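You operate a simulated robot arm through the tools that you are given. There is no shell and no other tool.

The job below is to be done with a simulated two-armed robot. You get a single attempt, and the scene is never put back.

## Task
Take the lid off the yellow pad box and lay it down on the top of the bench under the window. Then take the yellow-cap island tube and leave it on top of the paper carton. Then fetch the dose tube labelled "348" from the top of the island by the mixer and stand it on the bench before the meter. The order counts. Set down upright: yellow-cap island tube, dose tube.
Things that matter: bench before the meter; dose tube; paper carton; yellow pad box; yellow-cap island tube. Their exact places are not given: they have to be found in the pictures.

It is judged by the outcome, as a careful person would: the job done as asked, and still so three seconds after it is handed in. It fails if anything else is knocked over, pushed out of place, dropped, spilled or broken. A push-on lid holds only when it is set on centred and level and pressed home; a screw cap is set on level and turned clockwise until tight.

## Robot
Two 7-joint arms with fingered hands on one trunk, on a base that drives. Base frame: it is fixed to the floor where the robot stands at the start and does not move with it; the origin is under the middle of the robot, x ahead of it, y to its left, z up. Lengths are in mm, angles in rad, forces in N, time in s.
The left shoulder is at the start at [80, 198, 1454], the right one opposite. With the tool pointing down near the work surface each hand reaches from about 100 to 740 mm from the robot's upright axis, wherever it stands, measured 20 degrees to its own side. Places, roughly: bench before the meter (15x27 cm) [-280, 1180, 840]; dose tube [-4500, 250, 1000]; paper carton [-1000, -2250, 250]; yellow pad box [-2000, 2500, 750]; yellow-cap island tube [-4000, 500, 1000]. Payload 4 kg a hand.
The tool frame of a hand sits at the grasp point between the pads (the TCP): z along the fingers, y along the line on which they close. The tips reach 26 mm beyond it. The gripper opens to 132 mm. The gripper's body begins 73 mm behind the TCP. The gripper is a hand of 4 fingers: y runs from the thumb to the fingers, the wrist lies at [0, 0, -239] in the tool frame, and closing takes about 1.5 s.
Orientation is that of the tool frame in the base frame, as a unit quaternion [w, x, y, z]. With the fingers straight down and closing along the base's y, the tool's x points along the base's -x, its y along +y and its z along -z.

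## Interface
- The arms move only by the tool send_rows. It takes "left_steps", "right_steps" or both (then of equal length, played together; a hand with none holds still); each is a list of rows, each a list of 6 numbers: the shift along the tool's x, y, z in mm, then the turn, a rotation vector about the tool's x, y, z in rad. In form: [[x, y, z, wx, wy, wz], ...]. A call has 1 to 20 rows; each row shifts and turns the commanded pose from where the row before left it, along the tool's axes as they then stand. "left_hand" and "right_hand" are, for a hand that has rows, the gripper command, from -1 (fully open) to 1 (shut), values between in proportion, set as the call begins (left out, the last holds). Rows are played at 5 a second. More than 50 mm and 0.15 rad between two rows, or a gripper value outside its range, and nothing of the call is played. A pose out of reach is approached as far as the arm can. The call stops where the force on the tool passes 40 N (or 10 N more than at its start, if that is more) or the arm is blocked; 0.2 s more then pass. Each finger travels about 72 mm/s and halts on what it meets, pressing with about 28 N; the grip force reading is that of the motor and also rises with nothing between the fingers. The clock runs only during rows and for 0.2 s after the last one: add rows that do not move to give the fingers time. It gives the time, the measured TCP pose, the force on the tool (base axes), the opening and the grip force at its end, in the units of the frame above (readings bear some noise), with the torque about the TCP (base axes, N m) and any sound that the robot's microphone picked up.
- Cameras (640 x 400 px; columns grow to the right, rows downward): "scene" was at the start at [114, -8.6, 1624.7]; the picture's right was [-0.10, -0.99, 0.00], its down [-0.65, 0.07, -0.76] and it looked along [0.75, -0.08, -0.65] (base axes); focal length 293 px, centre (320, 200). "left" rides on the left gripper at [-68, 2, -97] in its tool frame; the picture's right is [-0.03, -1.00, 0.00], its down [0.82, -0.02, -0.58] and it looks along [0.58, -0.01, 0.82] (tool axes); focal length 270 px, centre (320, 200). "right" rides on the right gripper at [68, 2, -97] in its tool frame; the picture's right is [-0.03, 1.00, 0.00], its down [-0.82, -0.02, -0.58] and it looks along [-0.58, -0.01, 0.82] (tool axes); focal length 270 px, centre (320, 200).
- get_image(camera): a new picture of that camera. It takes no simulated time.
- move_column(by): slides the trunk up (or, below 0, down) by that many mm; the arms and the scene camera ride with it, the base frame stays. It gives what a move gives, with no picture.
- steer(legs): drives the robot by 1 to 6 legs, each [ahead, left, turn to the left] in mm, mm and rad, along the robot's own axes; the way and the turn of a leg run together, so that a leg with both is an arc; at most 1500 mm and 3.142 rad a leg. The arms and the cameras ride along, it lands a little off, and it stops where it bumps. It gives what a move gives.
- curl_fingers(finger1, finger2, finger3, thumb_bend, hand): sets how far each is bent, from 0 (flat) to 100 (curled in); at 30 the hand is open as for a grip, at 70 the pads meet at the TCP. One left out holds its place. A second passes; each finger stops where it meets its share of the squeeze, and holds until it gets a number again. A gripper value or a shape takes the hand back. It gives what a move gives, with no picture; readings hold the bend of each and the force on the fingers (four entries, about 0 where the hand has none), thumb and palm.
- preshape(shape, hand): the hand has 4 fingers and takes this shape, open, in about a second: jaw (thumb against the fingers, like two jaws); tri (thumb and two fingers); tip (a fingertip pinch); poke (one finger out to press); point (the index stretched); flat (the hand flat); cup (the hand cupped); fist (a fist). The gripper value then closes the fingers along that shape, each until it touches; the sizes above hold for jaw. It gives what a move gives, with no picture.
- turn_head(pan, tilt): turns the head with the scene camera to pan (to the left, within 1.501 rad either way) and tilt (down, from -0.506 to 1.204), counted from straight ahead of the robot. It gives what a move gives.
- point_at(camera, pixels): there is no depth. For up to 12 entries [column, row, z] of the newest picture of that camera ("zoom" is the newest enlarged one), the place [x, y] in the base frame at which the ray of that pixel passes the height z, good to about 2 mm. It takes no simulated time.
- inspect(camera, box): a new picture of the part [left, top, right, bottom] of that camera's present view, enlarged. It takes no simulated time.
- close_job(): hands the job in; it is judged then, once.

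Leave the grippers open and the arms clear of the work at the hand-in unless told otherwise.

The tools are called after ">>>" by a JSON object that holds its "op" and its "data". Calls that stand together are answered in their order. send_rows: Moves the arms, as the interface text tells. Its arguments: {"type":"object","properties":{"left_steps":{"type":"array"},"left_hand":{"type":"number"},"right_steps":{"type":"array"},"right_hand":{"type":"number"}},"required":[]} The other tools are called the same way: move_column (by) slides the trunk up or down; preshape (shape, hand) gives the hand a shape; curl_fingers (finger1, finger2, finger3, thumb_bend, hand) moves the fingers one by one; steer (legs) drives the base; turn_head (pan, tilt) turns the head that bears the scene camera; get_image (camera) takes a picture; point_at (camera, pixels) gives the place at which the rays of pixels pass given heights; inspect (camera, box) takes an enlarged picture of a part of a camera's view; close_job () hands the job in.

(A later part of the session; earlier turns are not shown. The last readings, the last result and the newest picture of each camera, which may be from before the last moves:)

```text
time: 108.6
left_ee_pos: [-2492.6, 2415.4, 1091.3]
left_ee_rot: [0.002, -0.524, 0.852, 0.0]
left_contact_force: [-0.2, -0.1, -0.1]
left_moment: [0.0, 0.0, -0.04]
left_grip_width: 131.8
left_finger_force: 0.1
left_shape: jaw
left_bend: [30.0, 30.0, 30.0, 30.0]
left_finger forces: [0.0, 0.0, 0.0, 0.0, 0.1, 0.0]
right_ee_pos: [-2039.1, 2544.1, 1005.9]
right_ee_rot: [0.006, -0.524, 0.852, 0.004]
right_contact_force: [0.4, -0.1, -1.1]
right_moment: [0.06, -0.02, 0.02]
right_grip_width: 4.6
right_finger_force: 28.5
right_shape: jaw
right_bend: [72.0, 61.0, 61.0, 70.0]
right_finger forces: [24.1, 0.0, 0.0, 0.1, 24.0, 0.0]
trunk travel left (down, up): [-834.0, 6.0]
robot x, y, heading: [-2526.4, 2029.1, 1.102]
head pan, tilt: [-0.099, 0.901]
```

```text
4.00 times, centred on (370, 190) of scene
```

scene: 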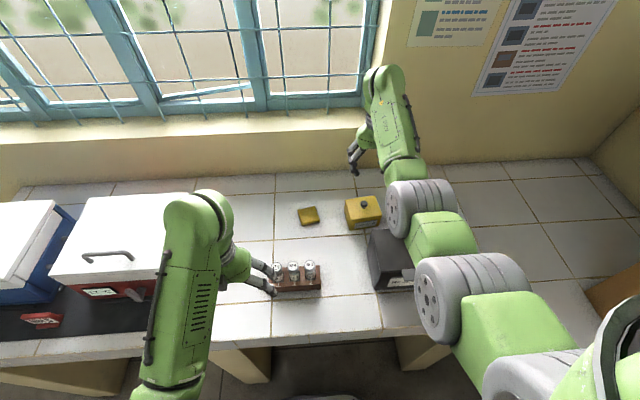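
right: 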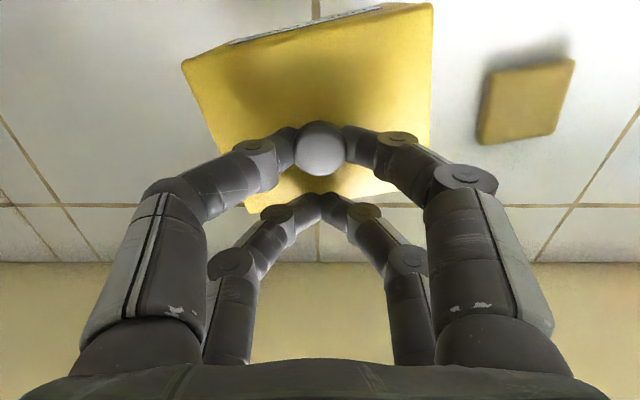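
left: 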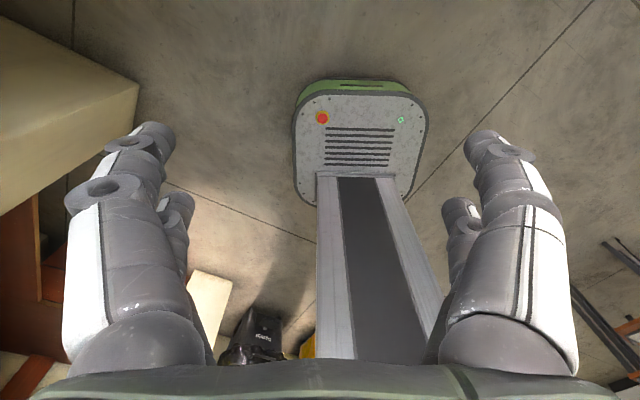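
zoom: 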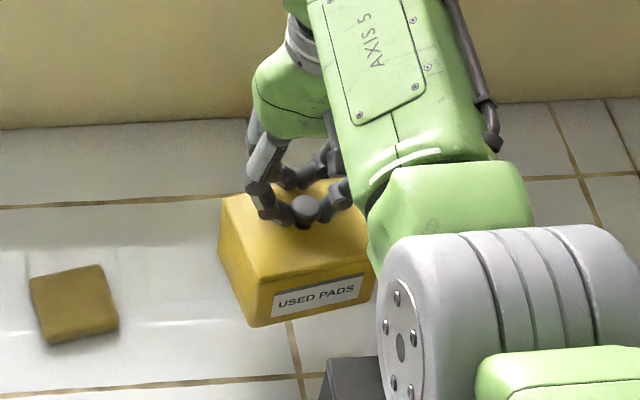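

The whole box came up with the knob (label still visible below the lid), so the lid is a push-on that needs the box held. I'll inspect closely for the seam before setting it back.

>>> {"op": "inspect", "data": {"camera": "scene", "box": [335, 175, 395, 225]}}

>>> {"op": "inspect", "data": {"camera": "right", "box": [160, 0, 480, 200]}}

>>> {"op": "get_image", "data": {"camera": "scene"}}

```text
8.00 times, centred on (365, 200) of scene
```

zoom: 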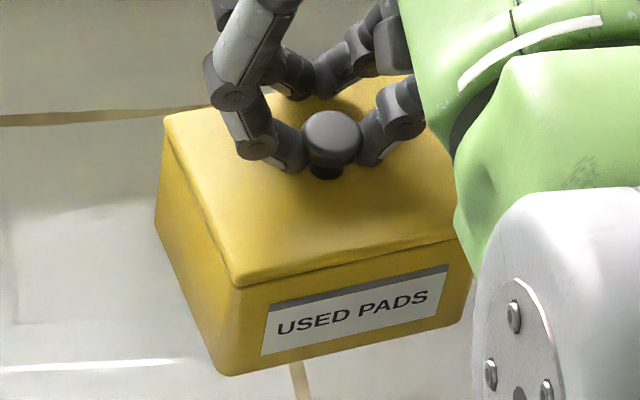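

```text
2.00 times, centred on (320, 100) of right
```

zoom: 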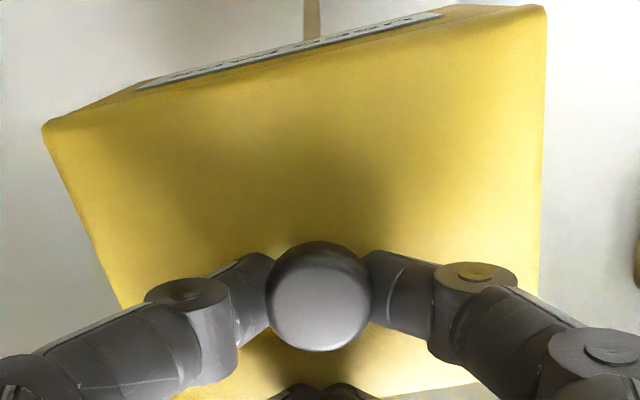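

```text
taken
```

scene: 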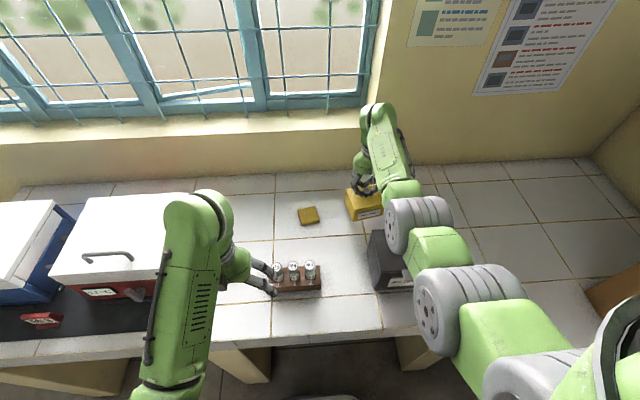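

The seam shows a thin push-on lid; the box must be held with my other hand. Plan: hold the box in the air with the right hand, grip its body sideways with the left hand, and pull the lid off. First I turn the left hand to point to the right (out of the way at left).

>>> {"op": "send_rows", "data": {"left_steps": [[0, 40, 0, 0, 0, 0], [0, 40, 0, 0, 0, 0], [0, 40, 0, 0, 0, 0], [0, 40, 0, 0, 0, 0], [0, 0, 0, 0.1428, 0, 0], [0, 0, 0, 0.1428, 0, 0], [0, 0, 0, 0.1428, 0, 0], [0, 0, 0, 0.1428, 0, 0], [0, 0, 0, 0.1428, 0, 0], [0, 0, 0, 0.1428, 0, 0], [0, 0, 0, 0.1428, 0, 0], [0, 0, 0, 0.1428, 0, 0], [0, 0, 0, 0.1428, 0, 0], [0, 0, 0, 0.1428, 0, 0], [0, 0, 0, 0.1428, 0, 0]], "left_hand": -1}}

>>> {"op": "get_image", "data": {"camera": "scene"}}

```text
time: 109.6
left_ee_pos: [-2569.8, 2467.9, 1070.8]
left_ee_rot: [-0.003, -0.436, 0.9, -0.009]
left_contact_force: [-0.3, 0.4, -0.7]
left_moment: [-0.03, -0.01, -0.02]
left_grip_width: 131.7
left_finger_force: 0.1
left_shape: jaw
left_bend: [30.0, 30.0, 30.0, 30.0]
left_finger forces: [0.0, 0.1, 0.1, 0.0, 0.0, 0.1]
left hand out of reach, approached as far as the arm can: row 4, 5
right_ee_pos: [-2040.3, 2543.1, 1003.9]
right_ee_rot: [0.006, -0.524, 0.852, 0.003]
right_contact_force: [0.6, -0.6, -0.9]
right_moment: [0.0, -0.02, -0.03]
right_grip_width: 4.7
right_finger_force: 28.0
right_shape: jaw
right_bend: [72.0, 61.0, 61.0, 70.0]
right_finger forces: [24.1, 0.0, 0.0, 0.1, 23.9, 0.1]
trunk travel left (down, up): [-834.0, 6.0]
robot x, y, heading: [-2528.8, 2026.3, 1.104]
head pan, tilt: [-0.099, 0.901]
stopped in row 5 (left hand): the arm was blocked; the commanded pose is now the measured one
```

```text
taken
```

scene: 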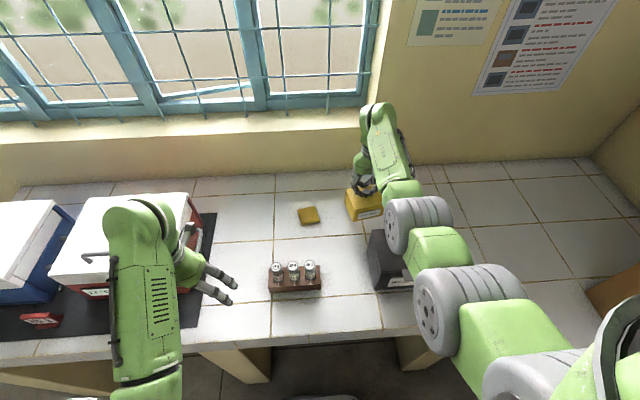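

The left arm hit a joint limit going left (no contact force; the red box looks unmoved). I'll bring it back right 100 mm, correct its yaw and raise it.

>>> {"op": "send_rows", "data": {"left_steps": [[0, -25, -10, 0, 0, -0.05], [0, -25, -10, 0, 0, -0.05], [0, -25, 0, 0, 0, -0.05], [0, -25, 0, 0, 0, -0.056], [0, 0, 0, 0, 0, 0]]}}

```text
time: 110.8
left_ee_pos: [-2486.5, 2413.4, 1092.7]
left_ee_rot: [-0.001, -0.528, 0.849, -0.009]
left_contact_force: [-0.1, 0.1, -0.3]
left_moment: [0.03, -0.01, 0.0]
left_grip_width: 132.2
left_finger_force: 0.1
left_shape: jaw
left_bend: [30.0, 30.0, 30.0, 30.0]
left_finger forces: [0.0, 0.1, 0.1, 0.0, 0.0, 0.1]
right_ee_pos: [-2039.7, 2544.0, 1006.4]
right_ee_rot: [0.007, -0.525, 0.851, 0.003]
right_contact_force: [-0.2, 0.4, -0.9]
right_moment: [0.02, -0.04, 0.03]
right_grip_width: 4.6
right_finger_force: 27.7
right_shape: jaw
right_bend: [72.0, 61.0, 61.0, 70.0]
right_finger forces: [24.1, 0.1, 0.0, 0.0, 24.1, 0.1]
trunk travel left (down, up): [-834.0, 6.0]
robot x, y, heading: [-2528.0, 2030.7, 1.104]
head pan, tilt: [-0.099, 0.901]
```

Now I'll try rotating the left hand toward pointing right in small steps (4 rows of 0.14 rad).

>>> {"op": "send_rows", "data": {"left_steps": [[0, 0, 0, 0.14, 0, 0], [0, 0, 0, 0.14, 0, 0], [0, 0, 0, 0.14, 0, 0], [0, 0, 0, 0.14, 0, 0], [0, 0, 0, 0, 0, 0]]}}

>>> {"op": "get_image", "data": {"camera": "scene"}}

```text
time: 112.2
left_ee_pos: [-2467.8, 2392.4, 1090.9]
left_ee_rot: [0.129, -0.467, 0.837, -0.254]
left_contact_force: [-0.1, -0.1, 0.3]
left_moment: [0.01, 0.03, -0.02]
left_grip_width: 131.7
left_finger_force: 0.0
left_shape: jaw
left_bend: [30.0, 30.0, 30.0, 30.0]
left_finger forces: [0.0, 0.1, 0.1, 0.0, 0.1, 0.0]
right_ee_pos: [-2040.5, 2543.1, 1007.6]
right_ee_rot: [0.007, -0.525, 0.851, 0.004]
right_contact_force: [0.3, 0.5, -1.7]
right_moment: [-0.01, 0.0, 0.04]
right_grip_width: 4.3
right_finger_force: 28.3
right_shape: jaw
right_bend: [72.0, 61.0, 61.0, 70.0]
right_finger forces: [24.1, 0.0, 0.0, 0.1, 23.9, 0.0]
trunk travel left (down, up): [-834.0, 6.0]
robot x, y, heading: [-2527.1, 2028.0, 1.109]
head pan, tilt: [-0.099, 0.901]
stopped in row 5 (left hand): the arm was blocked; the commanded pose is now the measured one
```

```text
taken
```

scene: 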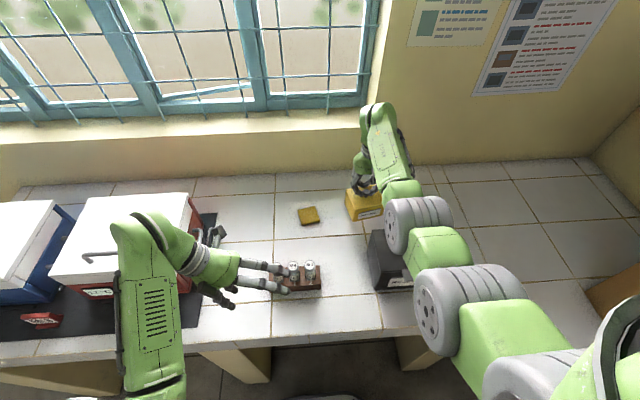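

The left arm is blocked near the red box. Safer: undo this rotation, then back away from the bench with the box held up and do the two-hand work in free space.

>>> {"op": "send_rows", "data": {"left_steps": [[0, 0, 0, -0.12, 0, 0], [0, 0, 0, -0.12, 0, 0], [0, 0, 0, -0.12, 0, 0], [0, 0, 0, -0.13, 0, 0], [0, 0, 0, 0, 0, 0]]}}

>>> {"op": "inspect", "data": {"camera": "scene", "box": [0, 150, 280, 325]}}

```text
time: 113.4
left_ee_pos: [-2467.7, 2393.1, 1091.1]
left_ee_rot: [0.011, -0.487, 0.872, -0.041]
left_contact_force: [-1.2, -0.2, 0.3]
left_moment: [0.01, -0.01, 0.02]
left_grip_width: 131.8
left_finger_force: 0.1
left_shape: jaw
left_bend: [30.0, 30.0, 30.0, 30.0]
left_finger forces: [0.1, 0.0, 0.0, 0.1, 0.0, 0.0]
right_ee_pos: [-2040.2, 2544.2, 1006.6]
right_ee_rot: [0.007, -0.525, 0.851, 0.004]
right_contact_force: [-0.1, -0.5, -1.2]
right_moment: [0.0, 0.0, 0.0]
right_grip_width: 4.2
right_finger_force: 27.8
right_shape: jaw
right_bend: [72.0, 61.0, 61.0, 70.0]
right_finger forces: [24.1, 0.0, 0.0, 0.0, 24.0, 0.1]
trunk travel left (down, up): [-834.0, 6.0]
robot x, y, heading: [-2526.7, 2030.4, 1.104]
head pan, tilt: [-0.099, 0.901]
```

```text
2.29 times, centred on (140, 238) of scene
```

zoom: 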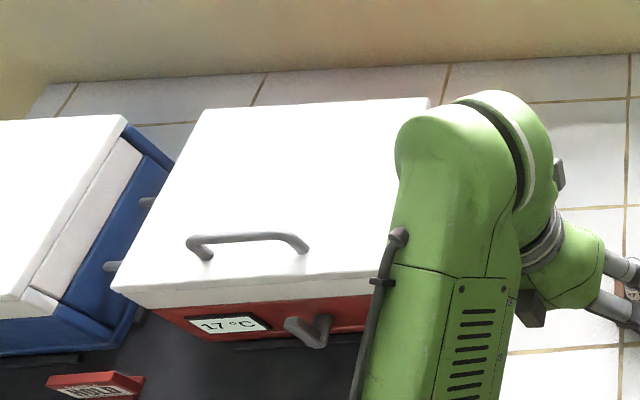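

Red box unmoved. Now I'll raise the right hand with the box by 110 mm, then retract it 200 mm toward me over the REJECT box.

>>> {"op": "send_rows", "data": {"right_steps": [[0, 0, -20, 0, 0, 0], [0, 0, -20, 0, 0, 0], [0, 0, -20, 0, 0, 0], [0, 0, -25, 0, 0, 0], [0, 0, -25, 0, 0, 0], [0, 0, 0, 0, 0, 0], [20, 0, 0, 0, 0, 0], [25, 0, 0, 0, 0, 0], [25, 0, 0, 0, 0, 0], [25, 0, 0, 0, 0, 0], [25, 0, 0, 0, 0, 0], [25, 0, 0, 0, 0, 0], [25, 0, 0, 0, 0, 0], [25, 0, 0, 0, 0, 0], [0, 0, 0, 0, 0, 0]]}}

>>> {"op": "get_image", "data": {"camera": "scene"}}

>>> {"op": "get_image", "data": {"camera": "right"}}

```text
time: 116.6
left_ee_pos: [-2467.7, 2394.1, 1091.9]
left_ee_rot: [0.012, -0.486, 0.873, -0.042]
left_contact_force: [0.5, 0.7, 0.3]
left_moment: [0.02, -0.01, 0.0]
left_grip_width: 132.0
left_finger_force: 0.1
left_shape: jaw
left_bend: [30.0, 30.0, 30.0, 30.0]
left_finger forces: [0.0, 0.0, 0.0, 0.0, 0.0, 0.0]
right_ee_pos: [-2128.8, 2366.9, 1114.2]
right_ee_rot: [0.006, -0.525, 0.851, 0.004]
right_contact_force: [0.5, 0.4, -0.9]
right_moment: [0.01, -0.02, 0.02]
right_grip_width: 4.4
right_finger_force: 27.8
right_shape: jaw
right_bend: [72.0, 61.0, 61.0, 71.0]
right_finger forces: [24.2, 0.0, 0.0, 0.0, 24.0, 0.0]
trunk travel left (down, up): [-834.0, 6.0]
robot x, y, heading: [-2533.3, 2028.9, 1.108]
head pan, tilt: [-0.099, 0.901]
```

```text
taken
```

scene: 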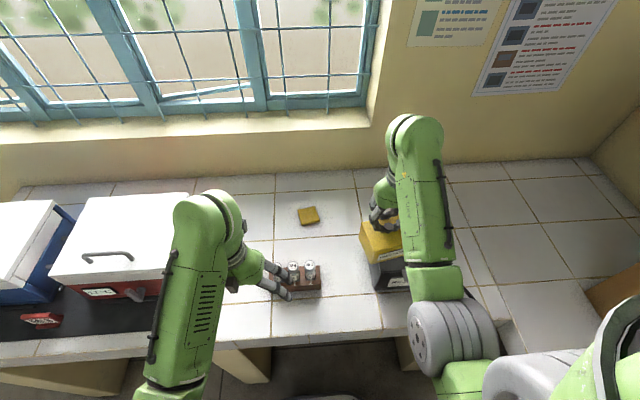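

```text
taken
```

right: 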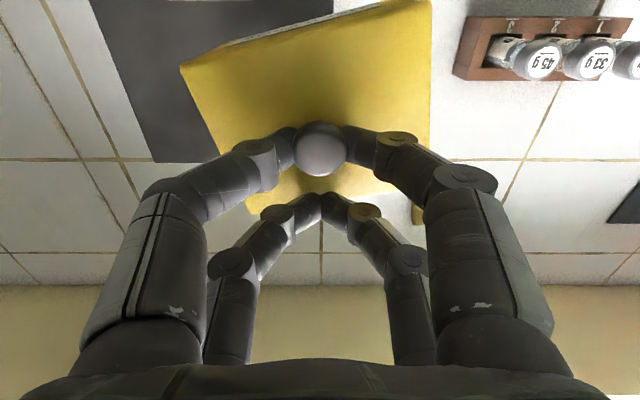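

Stable. Now back away 450 mm from the bench into free space.

>>> {"op": "steer", "data": {"legs": [[-450, 0, 0]]}}

>>> {"op": "get_image", "data": {"camera": "scene"}}

```text
time: 119.3
left_ee_pos: [-2669.1, 1994.2, 1092.0]
left_ee_rot: [0.012, -0.487, 0.872, -0.042]
left_contact_force: [-0.1, -0.1, 0.0]
left_moment: [-0.01, 0.0, 0.05]
left_grip_width: 131.9
left_finger_force: 0.0
left_shape: jaw
left_bend: [30.0, 30.0, 30.0, 30.0]
left_finger forces: [0.1, 0.1, 0.0, 0.1, 0.1, 0.1]
right_ee_pos: [-2329.5, 1967.5, 1112.8]
right_ee_rot: [0.006, -0.525, 0.851, 0.004]
right_contact_force: [0.1, -0.3, -1.3]
right_moment: [0.02, 0.0, -0.01]
right_grip_width: 4.3
right_finger_force: 28.1
right_shape: jaw
right_bend: [72.0, 61.0, 61.0, 71.0]
right_finger forces: [24.2, 0.1, 0.0, 0.1, 24.0, 0.0]
trunk travel left (down, up): [-834.0, 6.0]
robot x, y, heading: [-2729.0, 1630.1, 1.108]
head pan, tilt: [-0.099, 0.901]
```

```text
taken
```

scene: 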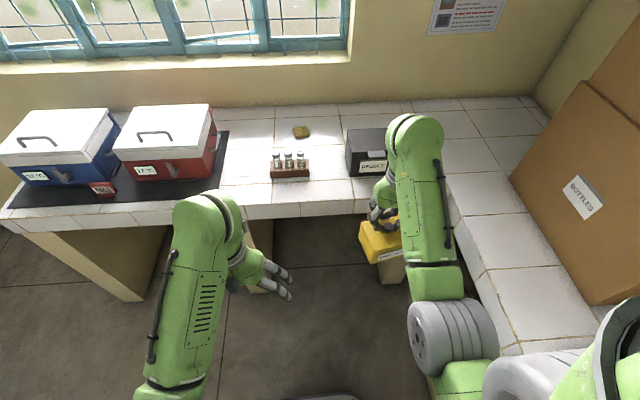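

Free space now. Try rotating the left hand about its x axis again, in steps.

>>> {"op": "send_rows", "data": {"left_steps": [[0, 0, 0, 0.14, 0, 0], [0, 0, 0, 0.14, 0, 0], [0, 0, 0, 0.14, 0, 0], [0, 0, 0, 0.14, 0, 0], [0, 0, 0, 0.14, 0, 0], [0, 0, 0, 0.14, 0, 0], [0, 0, 0, 0, 0, 0]]}}

>>> {"op": "get_image", "data": {"camera": "scene"}}

```text
time: 120.7
left_ee_pos: [-2638.8, 1948.6, 1086.3]
left_ee_rot: [0.161, -0.376, 0.82, -0.4]
left_contact_force: [-0.7, 0.3, -0.4]
left_moment: [-0.01, 0.01, -0.01]
left_grip_width: 131.7
left_finger_force: 0.0
left_shape: jaw
left_bend: [30.0, 30.0, 30.0, 30.0]
left_finger forces: [0.0, 0.0, 0.0, 0.0, 0.0, 0.1]
right_ee_pos: [-2330.1, 1966.7, 1112.3]
right_ee_rot: [0.005, -0.527, 0.85, 0.005]
right_contact_force: [1.0, 0.4, -0.9]
right_moment: [0.03, -0.01, 0.02]
right_grip_width: 4.3
right_finger_force: 28.1
right_shape: jaw
right_bend: [72.0, 61.0, 61.0, 71.0]
right_finger forces: [24.2, 0.1, 0.0, 0.1, 24.0, 0.0]
trunk travel left (down, up): [-834.0, 6.0]
robot x, y, heading: [-2732.3, 1630.8, 1.106]
head pan, tilt: [-0.099, 0.901]
stopped in row 6 (left hand): the arm was blocked; the commanded pose is now the measured one
```

```text
taken
```

scene: 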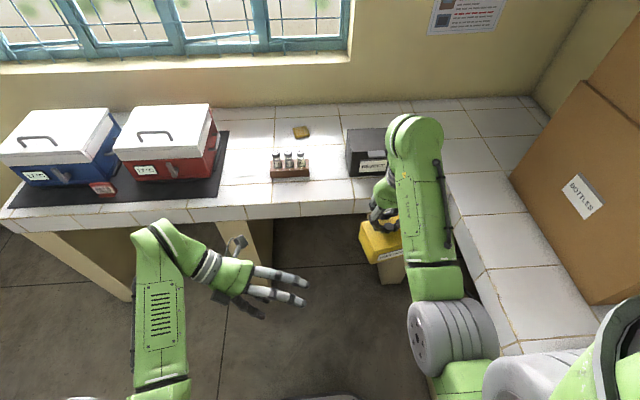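

The wrist limits stop it from pointing sideways. Alternative: left hand pointing forward (a natural pitch), with the box turned so its narrow side lies left–right. First return the left hand to neutral and shift it left/forward.

>>> {"op": "send_rows", "data": {"left_steps": [[0, 0, 0, -0.1258, -0.0216, -0.0327], [0, 0, 0, -0.1258, -0.0216, -0.0327], [0, 0, 0, -0.1258, -0.0216, -0.0327], [0, 0, 0, -0.1258, -0.0216, -0.0327], [0, 0, 0, -0.1258, -0.0216, -0.0327], [0, 0, 0, -0.1258, -0.0216, -0.0327], [0, 0, 0, -0.1258, -0.0216, -0.0327], [-25, 20, 0, 0, 0, 0], [-25, 20, 0, 0, 0, 0], [-25, 20, 0, 0, 0, 0], [0, 10, 0, 0, 0, 0], [0, 0, 0, 0, 0, 0]]}}

```text
time: 123.3
left_ee_pos: [-2668.7, 2047.9, 1087.9]
left_ee_rot: [0.002, -0.525, 0.851, 0.001]
left_contact_force: [0.0, -0.2, -0.4]
left_moment: [0.0, 0.0, 0.01]
left_grip_width: 131.6
left_finger_force: 0.1
left_shape: jaw
left_bend: [30.0, 30.0, 30.0, 30.0]
left_finger forces: [0.0, 0.0, 0.0, 0.0, 0.1, 0.0]
right_ee_pos: [-2329.9, 1966.3, 1113.6]
right_ee_rot: [0.007, -0.525, 0.851, 0.004]
right_contact_force: [0.0, -0.5, -1.1]
right_moment: [0.03, 0.02, -0.05]
right_grip_width: 4.5
right_finger_force: 27.7
right_shape: jaw
right_bend: [72.0, 61.0, 61.0, 71.0]
right_finger forces: [24.2, 0.1, 0.0, 0.0, 24.1, 0.0]
trunk travel left (down, up): [-834.0, 6.0]
robot x, y, heading: [-2730.4, 1627.4, 1.11]
head pan, tilt: [-0.099, 0.901]
```

Left hand neutral at about 400 mm ahead. Now pitch it up to point forward while moving ahead 150 mm.

>>> {"op": "send_rows", "data": {"left_steps": [[-14, 0, 3, 0, -0.1428, 0], [-13.4, 0, 5, 0, -0.1428, 0], [-12.6, 0, 6.8, 0, -0.1428, 0], [-11.5, 0, 8.5, 0, -0.1428, 0], [-10.2, 0, 10.1, 0, -0.1428, 0], [-8.6, 0, 11.4, 0, -0.1428, 0], [-6.9, 0, 12.5, 0, -0.1428, 0], [-5, 0, 13.4, 0, -0.1428, 0], [-3.1, 0, 14, 0, -0.1428, 0], [-1.1, 0, 14.3, 0, -0.1428, 0], [1, 0, 14.3, 0, -0.1428, 0], [0, 0, 0, 0, 0, 0]]}}

>>> {"op": "get_image", "data": {"camera": "scene"}}

```text
time: 125.9
left_ee_pos: [-2598.4, 2185.2, 1054.8]
left_ee_rot: [0.602, -0.371, 0.601, 0.372]
left_contact_force: [-0.8, -0.6, -0.1]
left_moment: [-0.04, 0.0, 0.0]
left_grip_width: 132.1
left_finger_force: 0.1
left_shape: jaw
left_bend: [30.0, 30.0, 30.0, 30.0]
left_finger forces: [0.1, 0.0, 0.0, 0.0, 0.1, 0.0]
right_ee_pos: [-2330.7, 1966.3, 1114.1]
right_ee_rot: [0.007, -0.526, 0.85, 0.004]
right_contact_force: [0.2, -0.5, -1.5]
right_moment: [0.0, -0.02, 0.02]
right_grip_width: 4.5
right_finger_force: 27.9
right_shape: jaw
right_bend: [72.0, 61.0, 61.0, 71.0]
right_finger forces: [24.2, 0.0, 0.0, 0.0, 24.0, 0.0]
trunk travel left (down, up): [-834.0, 6.0]
robot x, y, heading: [-2726.7, 1625.7, 1.11]
head pan, tilt: [-0.099, 0.901]
```

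```text
taken
```

scene: 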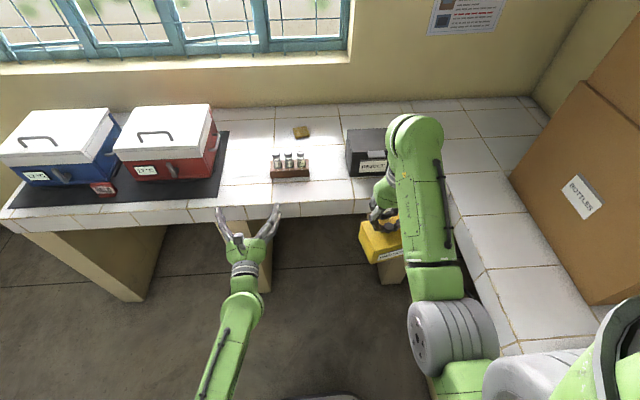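

Left hand points forward fine. Now turn the right hand with the box about the vertical by −1.45 rad so the narrow side faces left–right.

>>> {"op": "send_rows", "data": {"right_steps": [[0, 0, 0, 0, 0, -0.1], [0, 0, 0, 0, 0, -0.145], [0, 0, 0, 0, 0, -0.145], [0, 0, 0, 0, 0, -0.145], [0, 0, 0, 0, 0, -0.145], [0, 0, 0, 0, 0, -0.145], [0, 0, 0, 0, 0, -0.145], [0, 0, 0, 0, 0, -0.145], [0, 0, 0, 0, 0, -0.145], [0, 0, 0, 0, 0, -0.145], [0, 0, 0, 0, 0, -0.045], [0, 0, 0, 0, 0, 0]]}}

>>> {"op": "get_image", "data": {"camera": "scene"}}

>>> {"op": "inspect", "data": {"camera": "scene", "box": [300, 150, 460, 250]}}

```text
time: 128.5
left_ee_pos: [-2599.5, 2185.6, 1056.4]
left_ee_rot: [0.603, -0.371, 0.601, 0.372]
left_contact_force: [-0.1, 1.0, 0.2]
left_moment: [-0.01, 0.02, -0.02]
left_grip_width: 131.8
left_finger_force: 0.0
left_shape: jaw
left_bend: [30.0, 30.0, 30.0, 30.0]
left_finger forces: [0.1, 0.1, 0.0, 0.0, 0.0, 0.0]
right_ee_pos: [-2329.9, 1965.7, 1114.5]
right_ee_rot: [-0.008, 0.958, -0.287, 0.002]
right_contact_force: [0.5, 0.0, -1.4]
right_moment: [0.05, 0.01, 0.0]
right_grip_width: 4.5
right_finger_force: 28.5
right_shape: jaw
right_bend: [72.0, 61.0, 61.0, 71.0]
right_finger forces: [24.3, 0.0, 0.0, 0.0, 24.1, 0.1]
trunk travel left (down, up): [-834.0, 6.0]
robot x, y, heading: [-2734.9, 1627.7, 1.109]
head pan, tilt: [-0.099, 0.901]
```

```text
taken
```

scene: 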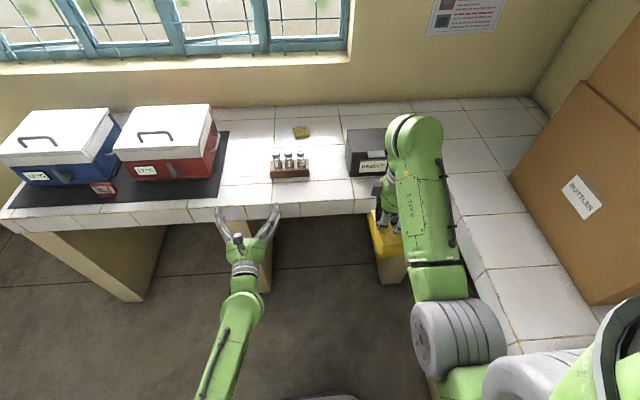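

```text
4.00 times, centred on (380, 200) of scene
```

zoom: 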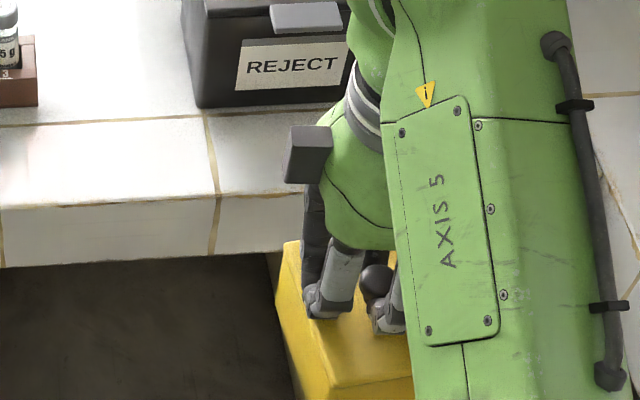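

Now I position: left hand back 77 mm, right 75 mm and down 14 mm, so that it waits behind where the box will come.

>>> {"op": "send_rows", "data": {"left_steps": [[4, -25, -25, 0, 0, 0], [5, -25, -26, 0, 0, 0], [5, -25, -26, 0, 0, 0], [0, 0, 0, 0, 0, 0]], "right_steps": [[-2.3, -19, 0, 0, 0, 0], [-2.3, -25, 0, 0, 0, 0], [-2.3, -25, 0, 0, 0, 0], [-4.6, -26, 0, 0, 0, 0]]}}

>>> {"op": "get_image", "data": {"camera": "left"}}

>>> {"op": "get_image", "data": {"camera": "scene"}}

```text
time: 129.5
left_ee_pos: [-2566.5, 2084.4, 1041.7]
left_ee_rot: [0.602, -0.372, 0.6, 0.372]
left_contact_force: [0.2, -0.2, -0.9]
left_moment: [0.0, 0.02, 0.04]
left_grip_width: 131.8
left_finger_force: 0.2
left_shape: jaw
left_bend: [30.0, 30.0, 30.0, 30.0]
left_finger forces: [0.1, 0.0, 0.1, 0.0, 0.0, 0.0]
right_ee_pos: [-2287.7, 2053.8, 1114.6]
right_ee_rot: [-0.006, 0.957, -0.288, 0.001]
right_contact_force: [0.2, -0.1, -1.8]
right_moment: [-0.01, 0.06, -0.02]
right_grip_width: 4.6
right_finger_force: 27.5
right_shape: jaw
right_bend: [72.0, 61.0, 61.0, 71.0]
right_finger forces: [24.2, 0.0, 0.1, 0.0, 24.1, 0.1]
trunk travel left (down, up): [-834.0, 6.0]
robot x, y, heading: [-2727.9, 1629.3, 1.108]
head pan, tilt: [-0.099, 0.901]
```

```text
taken
```

left: 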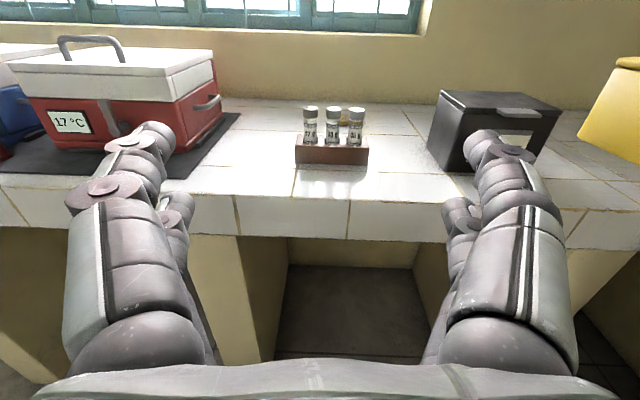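

```text
taken
```

scene: 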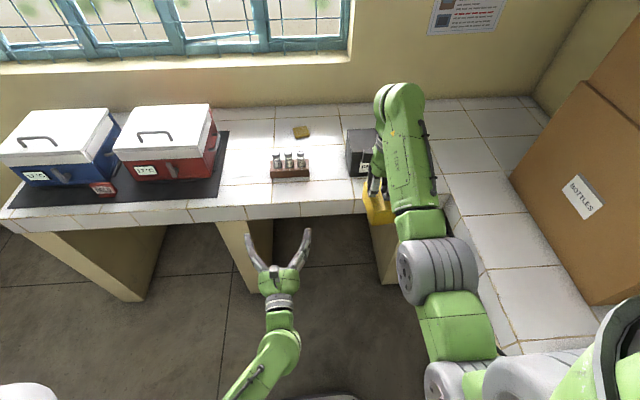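

The left camera sees the box at far right. Now bring the right hand (box) left 290 mm to in front of the left hand.

>>> {"op": "send_rows", "data": {"right_steps": [[-20, 2.4, 0, 0, 0, 0], [-24, 2.9, 0, 0, 0, 0], [-24, 2.9, 0, 0, 0, 0], [-24, 2.9, 0, 0, 0, 0], [-24, 2.9, 0, 0, 0, 0], [-24, 2.9, 0, 0, 0, 0], [-24, 2.9, 0, 0, 0, 0], [-24, 2.9, 0, 0, 0, 0], [-24, 2.9, 0, 0, 0, 0], [-24, 2.9, 0, 0, 0, 0], [-20, 2.4, 0, 0, 0, 0], [0, 0, 0, 0, 0, 0]]}}

>>> {"op": "get_image", "data": {"camera": "left"}}

>>> {"op": "get_image", "data": {"camera": "scene"}}

```text
time: 132.1
left_ee_pos: [-2566.8, 2082.2, 1042.1]
left_ee_rot: [0.603, -0.371, 0.601, 0.371]
left_contact_force: [0.2, 0.7, -0.1]
left_moment: [0.01, -0.02, 0.02]
left_grip_width: 132.1
left_finger_force: 0.0
left_shape: jaw
left_bend: [30.0, 30.0, 30.0, 30.0]
left_finger forces: [0.0, 0.1, 0.1, 0.1, 0.1, 0.1]
right_ee_pos: [-2518.3, 2168.0, 1114.5]
right_ee_rot: [-0.008, 0.958, -0.288, 0.002]
right_contact_force: [0.2, -0.1, -1.6]
right_moment: [0.04, -0.03, 0.01]
right_grip_width: 4.2
right_finger_force: 28.7
right_shape: jaw
right_bend: [72.0, 61.0, 61.0, 71.0]
right_finger forces: [24.1, 0.0, 0.0, 0.0, 24.1, 0.0]
trunk travel left (down, up): [-834.0, 6.0]
robot x, y, heading: [-2729.2, 1628.5, 1.108]
head pan, tilt: [-0.099, 0.901]
```

```text
taken
```

left: 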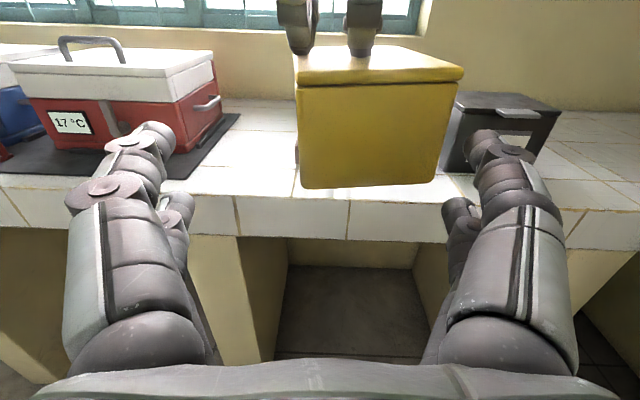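

```text
taken
```

scene: 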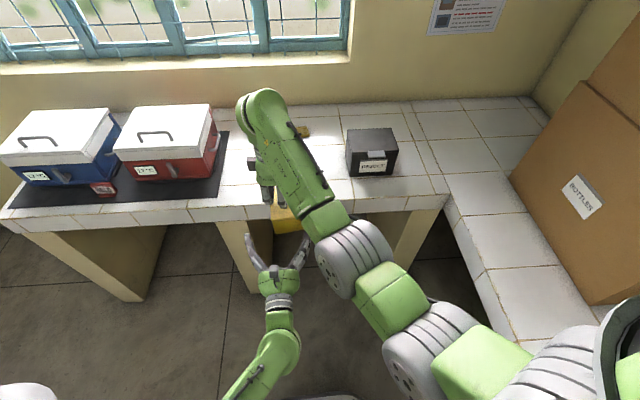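

The box (rear face columns 300–450, seam at row ~87) is 28 mm right of the left hand's centre and yawed about 5°. I'll shift the left hand right 28 mm and turn the box −0.08 rad.

>>> {"op": "send_rows", "data": {"left_steps": [[0, -14, 0, 0, 0, 0], [0, -14, 0, 0, 0, 0], [0, 0, 0, 0, 0, 0]], "right_steps": [[0, 0, 0, 0, 0, -0.04], [0, 0, 0, 0, 0, -0.04], [0, 0, 0, 0, 0, 0]]}}

>>> {"op": "get_image", "data": {"camera": "left"}}

```text
time: 132.9
left_ee_pos: [-2541.7, 2069.6, 1043.0]
left_ee_rot: [0.603, -0.37, 0.601, 0.371]
left_contact_force: [0.2, -0.1, -0.2]
left_moment: [-0.01, 0.03, -0.01]
left_grip_width: 131.8
left_finger_force: 0.0
left_shape: jaw
left_bend: [30.0, 30.0, 30.0, 30.0]
left_finger forces: [0.1, 0.1, 0.0, 0.0, 0.1, 0.0]
right_ee_pos: [-2517.7, 2169.7, 1114.2]
right_ee_rot: [-0.007, 0.968, -0.25, 0.001]
right_contact_force: [0.1, -0.1, -1.1]
right_moment: [-0.02, 0.02, 0.02]
right_grip_width: 4.6
right_finger_force: 27.6
right_shape: jaw
right_bend: [72.0, 61.0, 61.0, 71.0]
right_finger forces: [24.0, 0.0, 0.1, 0.0, 24.2, 0.0]
trunk travel left (down, up): [-834.0, 6.0]
robot x, y, heading: [-2729.1, 1627.9, 1.106]
head pan, tilt: [-0.099, 0.901]
```

```text
taken
```

left: 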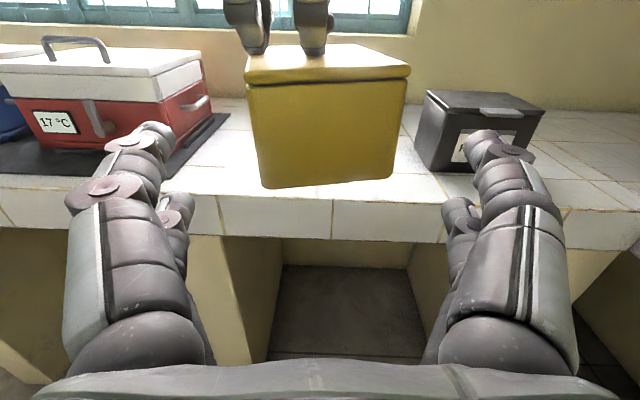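

I overshot in the wrong direction (bottom edge slopes −0.087). Turn the box back by +0.14 rad.

>>> {"op": "send_rows", "data": {"left_steps": [[0, -1, 0, 0, 0, 0], [0, -1, 0, 0, 0, 0], [0, 0, 0, 0, 0, 0]], "right_steps": [[0, 0, 0, 0, 0, 0.07], [0, 0, 0, 0, 0, 0.07], [0, 0, 0, 0, 0, 0]]}}

>>> {"op": "get_image", "data": {"camera": "left"}}

```text
time: 133.7
left_ee_pos: [-2540.9, 2069.3, 1041.9]
left_ee_rot: [0.603, -0.371, 0.6, 0.372]
left_contact_force: [0.0, -0.7, 0.3]
left_moment: [0.0, -0.02, 0.0]
left_grip_width: 132.0
left_finger_force: 0.0
left_shape: jaw
left_bend: [30.0, 30.0, 30.0, 30.0]
left_finger forces: [0.0, 0.0, 0.0, 0.0, 0.0, 0.0]
right_ee_pos: [-2517.1, 2167.8, 1114.0]
right_ee_rot: [-0.006, 0.948, -0.318, 0.001]
right_contact_force: [0.1, -1.3, -0.9]
right_moment: [0.02, 0.04, 0.02]
right_grip_width: 4.7
right_finger_force: 27.9
right_shape: jaw
right_bend: [72.0, 61.0, 61.0, 71.0]
right_finger forces: [24.1, 0.0, 0.1, 0.0, 24.1, 0.1]
trunk travel left (down, up): [-834.0, 6.0]
robot x, y, heading: [-2730.1, 1627.8, 1.104]
head pan, tilt: [-0.099, 0.901]
```

```text
taken
```

left: 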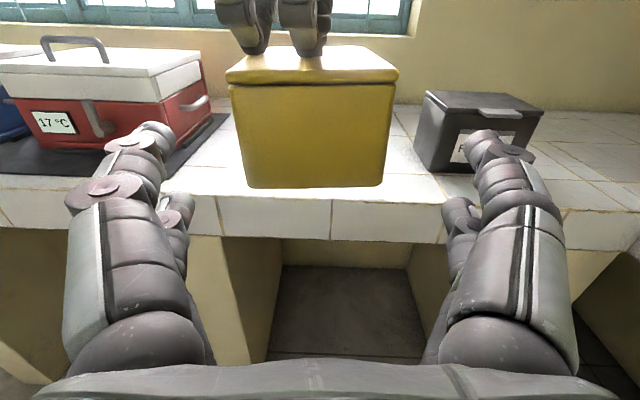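

Box is now square to the hand and nearly centred. Advance the left hand 75 mm forward (with 4 mm left correction) so its fingers straddle the box body.

>>> {"op": "send_rows", "data": {"left_steps": [[0, 4, 15, 0, 0, 0], [0, 0, 20, 0, 0, 0], [0, 0, 20, 0, 0, 0], [0, 0, 20, 0, 0, 0], [0, 0, 0, 0, 0, 0]]}}

>>> {"op": "get_image", "data": {"camera": "left"}}

>>> {"op": "get_image", "data": {"camera": "scene"}}

```text
time: 134.9
left_ee_pos: [-2509.6, 2139.3, 1041.8]
left_ee_rot: [0.603, -0.371, 0.601, 0.371]
left_contact_force: [-1.0, -0.1, -0.3]
left_moment: [0.0, 0.01, 0.06]
left_grip_width: 132.1
left_finger_force: 0.2
left_shape: jaw
left_bend: [30.0, 30.0, 30.0, 30.0]
left_finger forces: [0.0, 0.0, 0.0, 0.0, 0.0, 0.0]
right_ee_pos: [-2518.4, 2169.2, 1115.0]
right_ee_rot: [-0.007, 0.948, -0.317, 0.001]
right_contact_force: [0.5, -0.8, -1.1]
right_moment: [0.03, 0.04, 0.0]
right_grip_width: 4.4
right_finger_force: 28.3
right_shape: jaw
right_bend: [72.0, 61.0, 61.0, 71.0]
right_finger forces: [24.2, 0.1, 0.0, 0.0, 24.1, 0.1]
trunk travel left (down, up): [-834.0, 6.0]
robot x, y, heading: [-2734.5, 1628.2, 1.108]
head pan, tilt: [-0.099, 0.901]
```

```text
taken
```

left: 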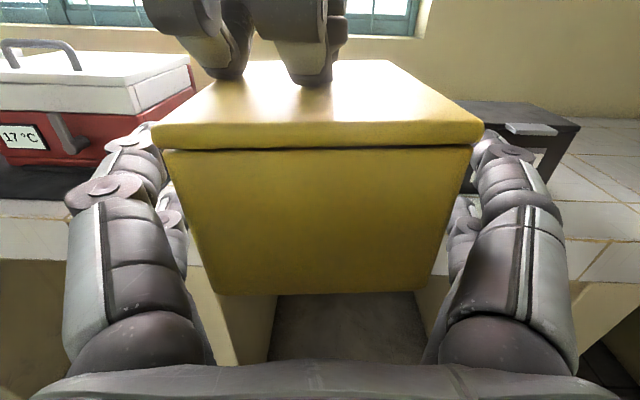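

```text
taken
```

scene: 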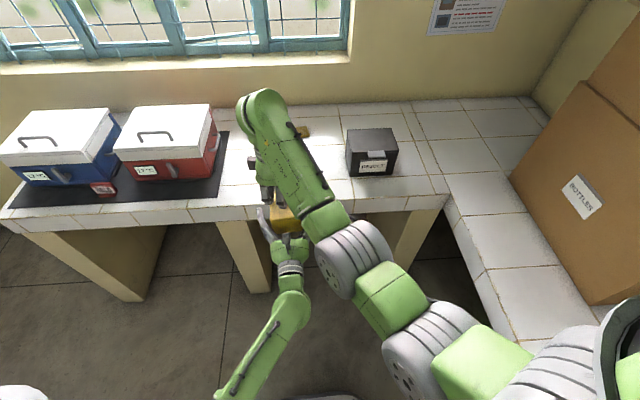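

Body spans about −40…+15 mm around the hand centre. I'll lower the left hand 10 mm and go 10 mm deeper so the upper finger pair grips mid-body, then close.

>>> {"op": "send_rows", "data": {"left_steps": [[10, 0, 0, 0, 0, 0], [0, 0, 10, 0, 0, 0], [0, 0, 0, 0, 0, 0]]}}

>>> {"op": "send_rows", "data": {"left_steps": [[0, 0, 0, 0, 0, 0], [0, 0, 0, 0, 0, 0], [0, 0, 0, 0, 0, 0], [0, 0, 0, 0, 0, 0], [0, 0, 0, 0, 0, 0], [0, 0, 0, 0, 0, 0], [0, 0, 0, 0, 0, 0], [0, 0, 0, 0, 0, 0]], "left_hand": 1}}

>>> {"op": "get_image", "data": {"camera": "left"}}

```text
time: 135.7
left_ee_pos: [-2505.1, 2147.5, 1031.8]
left_ee_rot: [0.603, -0.371, 0.601, 0.371]
left_contact_force: [-0.1, 0.2, 0.5]
left_moment: [0.03, 0.02, 0.0]
left_grip_width: 131.9
left_finger_force: 0.0
left_shape: jaw
left_bend: [30.0, 30.0, 30.0, 30.0]
left_finger forces: [0.4, 0.0, 0.0, 0.1, 0.3, 0.0]
right_ee_pos: [-2518.5, 2168.9, 1114.5]
right_ee_rot: [-0.007, 0.948, -0.318, 0.001]
right_contact_force: [0.8, 1.5, -0.8]
right_moment: [0.1, 0.0, 0.01]
right_grip_width: 4.5
right_finger_force: 28.4
right_shape: jaw
right_bend: [72.0, 61.0, 61.0, 71.0]
right_finger forces: [24.1, 0.0, 0.0, 0.1, 24.4, 0.1]
trunk travel left (down, up): [-834.0, 6.0]
robot x, y, heading: [-2729.3, 1630.6, 1.107]
head pan, tilt: [-0.099, 0.901]
```

```text
time: 137.5
left_ee_pos: [-2506.2, 2148.0, 1031.6]
left_ee_rot: [0.603, -0.371, 0.6, 0.372]
left_contact_force: [-0.2, -0.6, -2.5]
left_moment: [0.05, -0.04, 0.0]
left_grip_width: 57.1
left_finger_force: 28.3
left_shape: jaw
left_bend: [71.0, 76.0, 74.0, 70.0]
left_finger forces: [26.3, 6.2, 0.8, 0.0, 31.0, 0.0]
right_ee_pos: [-2519.0, 2167.9, 1115.9]
right_ee_rot: [-0.008, 0.948, -0.318, 0.003]
right_contact_force: [-0.3, 0.6, 0.2]
right_moment: [-0.06, 0.01, 0.01]
right_grip_width: 4.8
right_finger_force: 27.5
right_shape: jaw
right_bend: [72.0, 61.0, 61.0, 71.0]
right_finger forces: [24.5, 0.0, 0.1, 0.0, 25.0, 0.1]
trunk travel left (down, up): [-834.0, 6.0]
robot x, y, heading: [-2728.3, 1630.2, 1.109]
head pan, tilt: [-0.099, 0.901]
heard: snap
```

```text
taken
```

left: 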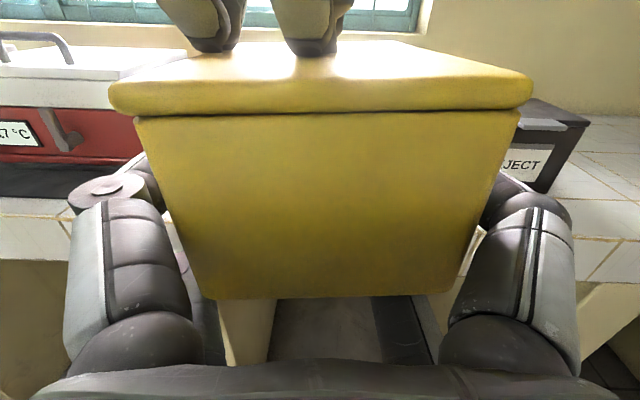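

"Snap": the lid seems to have let go as the left hand took the weight. Now lift the right hand slowly to take the lid off.

>>> {"op": "send_rows", "data": {"right_steps": [[0, 0, -3, 0, 0, 0], [0, 0, -5, 0, 0, 0], [0, 0, -7, 0, 0, 0], [0, 0, -10, 0, 0, 0], [0, 0, -10, 0, 0, 0], [0, 0, -10, 0, 0, 0], [0, 0, 0, 0, 0, 0]]}}

>>> {"op": "get_image", "data": {"camera": "left"}}

>>> {"op": "get_image", "data": {"camera": "scene"}}

```text
time: 139.1
left_ee_pos: [-2504.8, 2147.5, 1031.8]
left_ee_rot: [0.603, -0.371, 0.601, 0.372]
left_contact_force: [-0.1, -0.1, -1.3]
left_moment: [0.01, 0.0, -0.01]
left_grip_width: 56.9
left_finger_force: 28.5
left_shape: jaw
left_bend: [71.0, 76.0, 74.0, 70.0]
left_finger forces: [26.4, 5.5, 0.6, 0.0, 31.1, 0.0]
right_ee_pos: [-2518.8, 2168.0, 1159.6]
right_ee_rot: [-0.008, 0.948, -0.317, 0.002]
right_contact_force: [-0.6, 0.2, -0.7]
right_moment: [0.01, -0.01, 0.0]
right_grip_width: 4.6
right_finger_force: 27.5
right_shape: jaw
right_bend: [72.0, 61.0, 61.0, 71.0]
right_finger forces: [24.7, 0.0, 0.0, 0.1, 24.6, 0.0]
trunk travel left (down, up): [-834.0, 6.0]
robot x, y, heading: [-2730.4, 1628.0, 1.107]
head pan, tilt: [-0.099, 0.901]
```

```text
taken
```

left: 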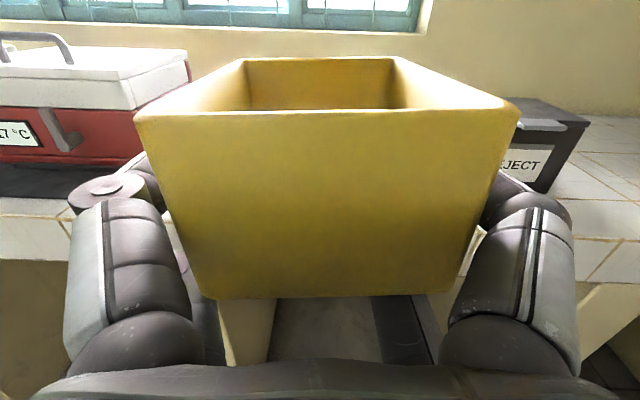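

```text
taken
```

scene: 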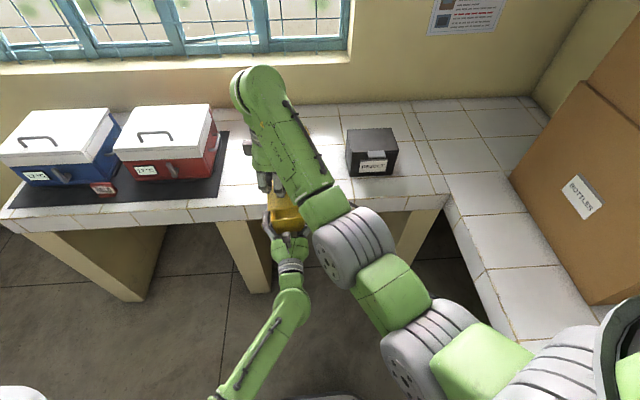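

The lid is off and the box is held level by the left hand. I'll move the right hand with the lid up and 275 mm to the right, then turn it back to neutral.

>>> {"op": "send_rows", "data": {"right_steps": [[0, 0, -15, 0, 0, 0], [20, 0, 0, 0, 0, 0], [25, 0, 0, 0, 0, 0], [25, 0, 0, 0, 0, 0], [25, 0, 0, 0, 0, 0], [25, 0, 0, 0, 0, 0], [25, 0, 0, 0, 0, 0], [25, 0, 0, 0, 0, 0], [25, 0, 0, 0, 0, 0], [25, 0, 0, 0, 0, 0], [25, 0, 0, 0, 0, 0], [25, 0, 0, 0, 0, 0], [0, 0, 0, 0, 0, 0]]}}

>>> {"op": "send_rows", "data": {"right_steps": [[0, 0, 0, 0, 0, 0.1], [0, 0, 0, 0, 0, 0.143], [0, 0, 0, 0, 0, 0.143], [0, 0, 0, 0, 0, 0.143], [0, 0, 0, 0, 0, 0.143], [0, 0, 0, 0, 0, 0.143], [0, 0, 0, 0, 0, 0.143], [0, 0, 0, 0, 0, 0.143], [0, 0, 0, 0, 0, 0.143], [0, 0, 0, 0, 0, 0.143], [0, 0, 0, 0, 0, 0]]}}

>>> {"op": "get_image", "data": {"camera": "scene"}}

>>> {"op": "get_image", "data": {"camera": "right"}}

```text
time: 141.9
left_ee_pos: [-2505.1, 2147.4, 1032.3]
left_ee_rot: [0.603, -0.371, 0.601, 0.371]
left_contact_force: [-0.4, -0.2, -1.6]
left_moment: [-0.02, 0.02, 0.04]
left_grip_width: 57.2
left_finger_force: 27.6
left_shape: jaw
left_bend: [71.0, 76.0, 74.0, 70.0]
left_finger forces: [26.4, 5.2, 0.6, 0.1, 31.0, 0.0]
right_ee_pos: [-2303.6, 2004.9, 1173.3]
right_ee_rot: [-0.008, 0.948, -0.317, 0.002]
right_contact_force: [0.3, -0.9, -0.2]
right_moment: [0.0, 0.01, 0.0]
right_grip_width: 4.6
right_finger_force: 28.4
right_shape: jaw
right_bend: [72.0, 61.0, 61.0, 71.0]
right_finger forces: [24.3, 0.0, 0.0, 0.0, 24.1, 0.0]
trunk travel left (down, up): [-834.0, 6.0]
robot x, y, heading: [-2730.2, 1631.6, 1.113]
head pan, tilt: [-0.099, 0.901]
```

```text
time: 144.3
left_ee_pos: [-2506.0, 2147.6, 1032.6]
left_ee_rot: [0.603, -0.371, 0.601, 0.371]
left_contact_force: [0.3, -0.5, -1.0]
left_moment: [0.02, -0.01, 0.02]
left_grip_width: 57.0
left_finger_force: 27.6
left_shape: jaw
left_bend: [71.0, 76.0, 74.0, 70.0]
left_finger forces: [26.4, 5.2, 0.6, 0.0, 31.0, 0.0]
right_ee_pos: [-2302.6, 2004.5, 1174.1]
right_ee_rot: [0.006, -0.526, 0.85, 0.004]
right_contact_force: [0.8, -0.3, 0.7]
right_moment: [-0.02, 0.01, -0.03]
right_grip_width: 4.4
right_finger_force: 28.0
right_shape: jaw
right_bend: [72.0, 61.0, 61.0, 71.0]
right_finger forces: [24.6, 0.0, 0.0, 0.0, 24.2, 0.0]
trunk travel left (down, up): [-834.0, 6.0]
robot x, y, heading: [-2733.9, 1627.3, 1.103]
head pan, tilt: [-0.099, 0.901]
```

```text
taken
```

scene: 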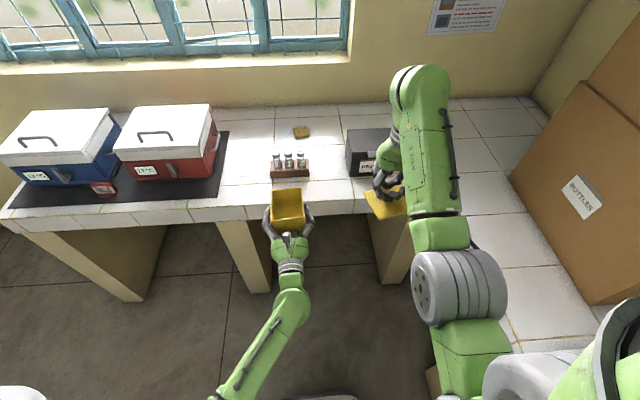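

```text
taken
```

right: 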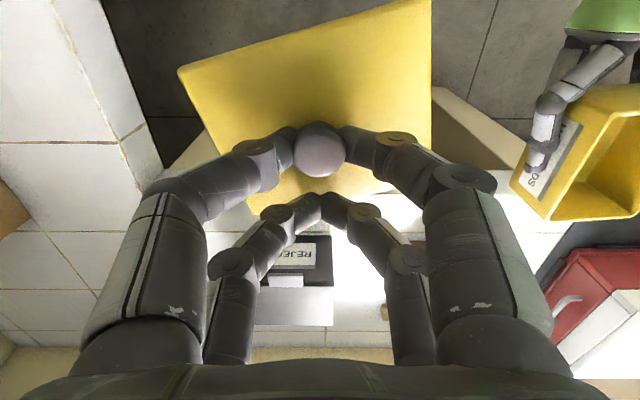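

Both hands carry their parts safely high. Drive forward 440 mm back to the bench.

>>> {"op": "steer", "data": {"legs": [[440, 0, 0]]}}

>>> {"op": "get_image", "data": {"camera": "scene"}}

>>> {"op": "get_image", "data": {"camera": "right"}}

```text
time: 147.0
left_ee_pos: [-2310.5, 2540.2, 1032.8]
left_ee_rot: [0.603, -0.371, 0.6, 0.372]
left_contact_force: [-0.7, -0.3, -0.8]
left_moment: [-0.01, 0.02, -0.03]
left_grip_width: 57.1
left_finger_force: 28.1
left_shape: jaw
left_bend: [71.0, 76.0, 74.0, 70.0]
left_finger forces: [26.3, 5.2, 0.6, 0.0, 30.9, 0.0]
right_ee_pos: [-2108.2, 2397.1, 1174.4]
right_ee_rot: [0.007, -0.527, 0.85, 0.005]
right_contact_force: [0.1, 0.4, -0.5]
right_moment: [0.02, 0.01, 0.0]
right_grip_width: 4.5
right_finger_force: 27.8
right_shape: jaw
right_bend: [72.0, 61.0, 61.0, 71.0]
right_finger forces: [24.6, 0.1, 0.0, 0.0, 24.2, 0.0]
trunk travel left (down, up): [-834.0, 6.0]
robot x, y, heading: [-2532.4, 2020.3, 1.104]
head pan, tilt: [-0.099, 0.901]
```

```text
taken
```

scene: 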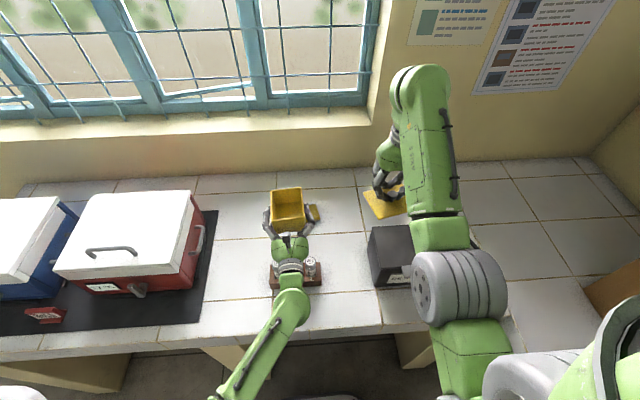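

```text
taken
```

right: 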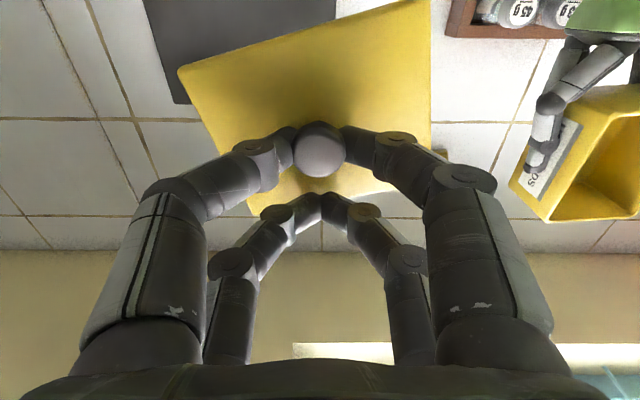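

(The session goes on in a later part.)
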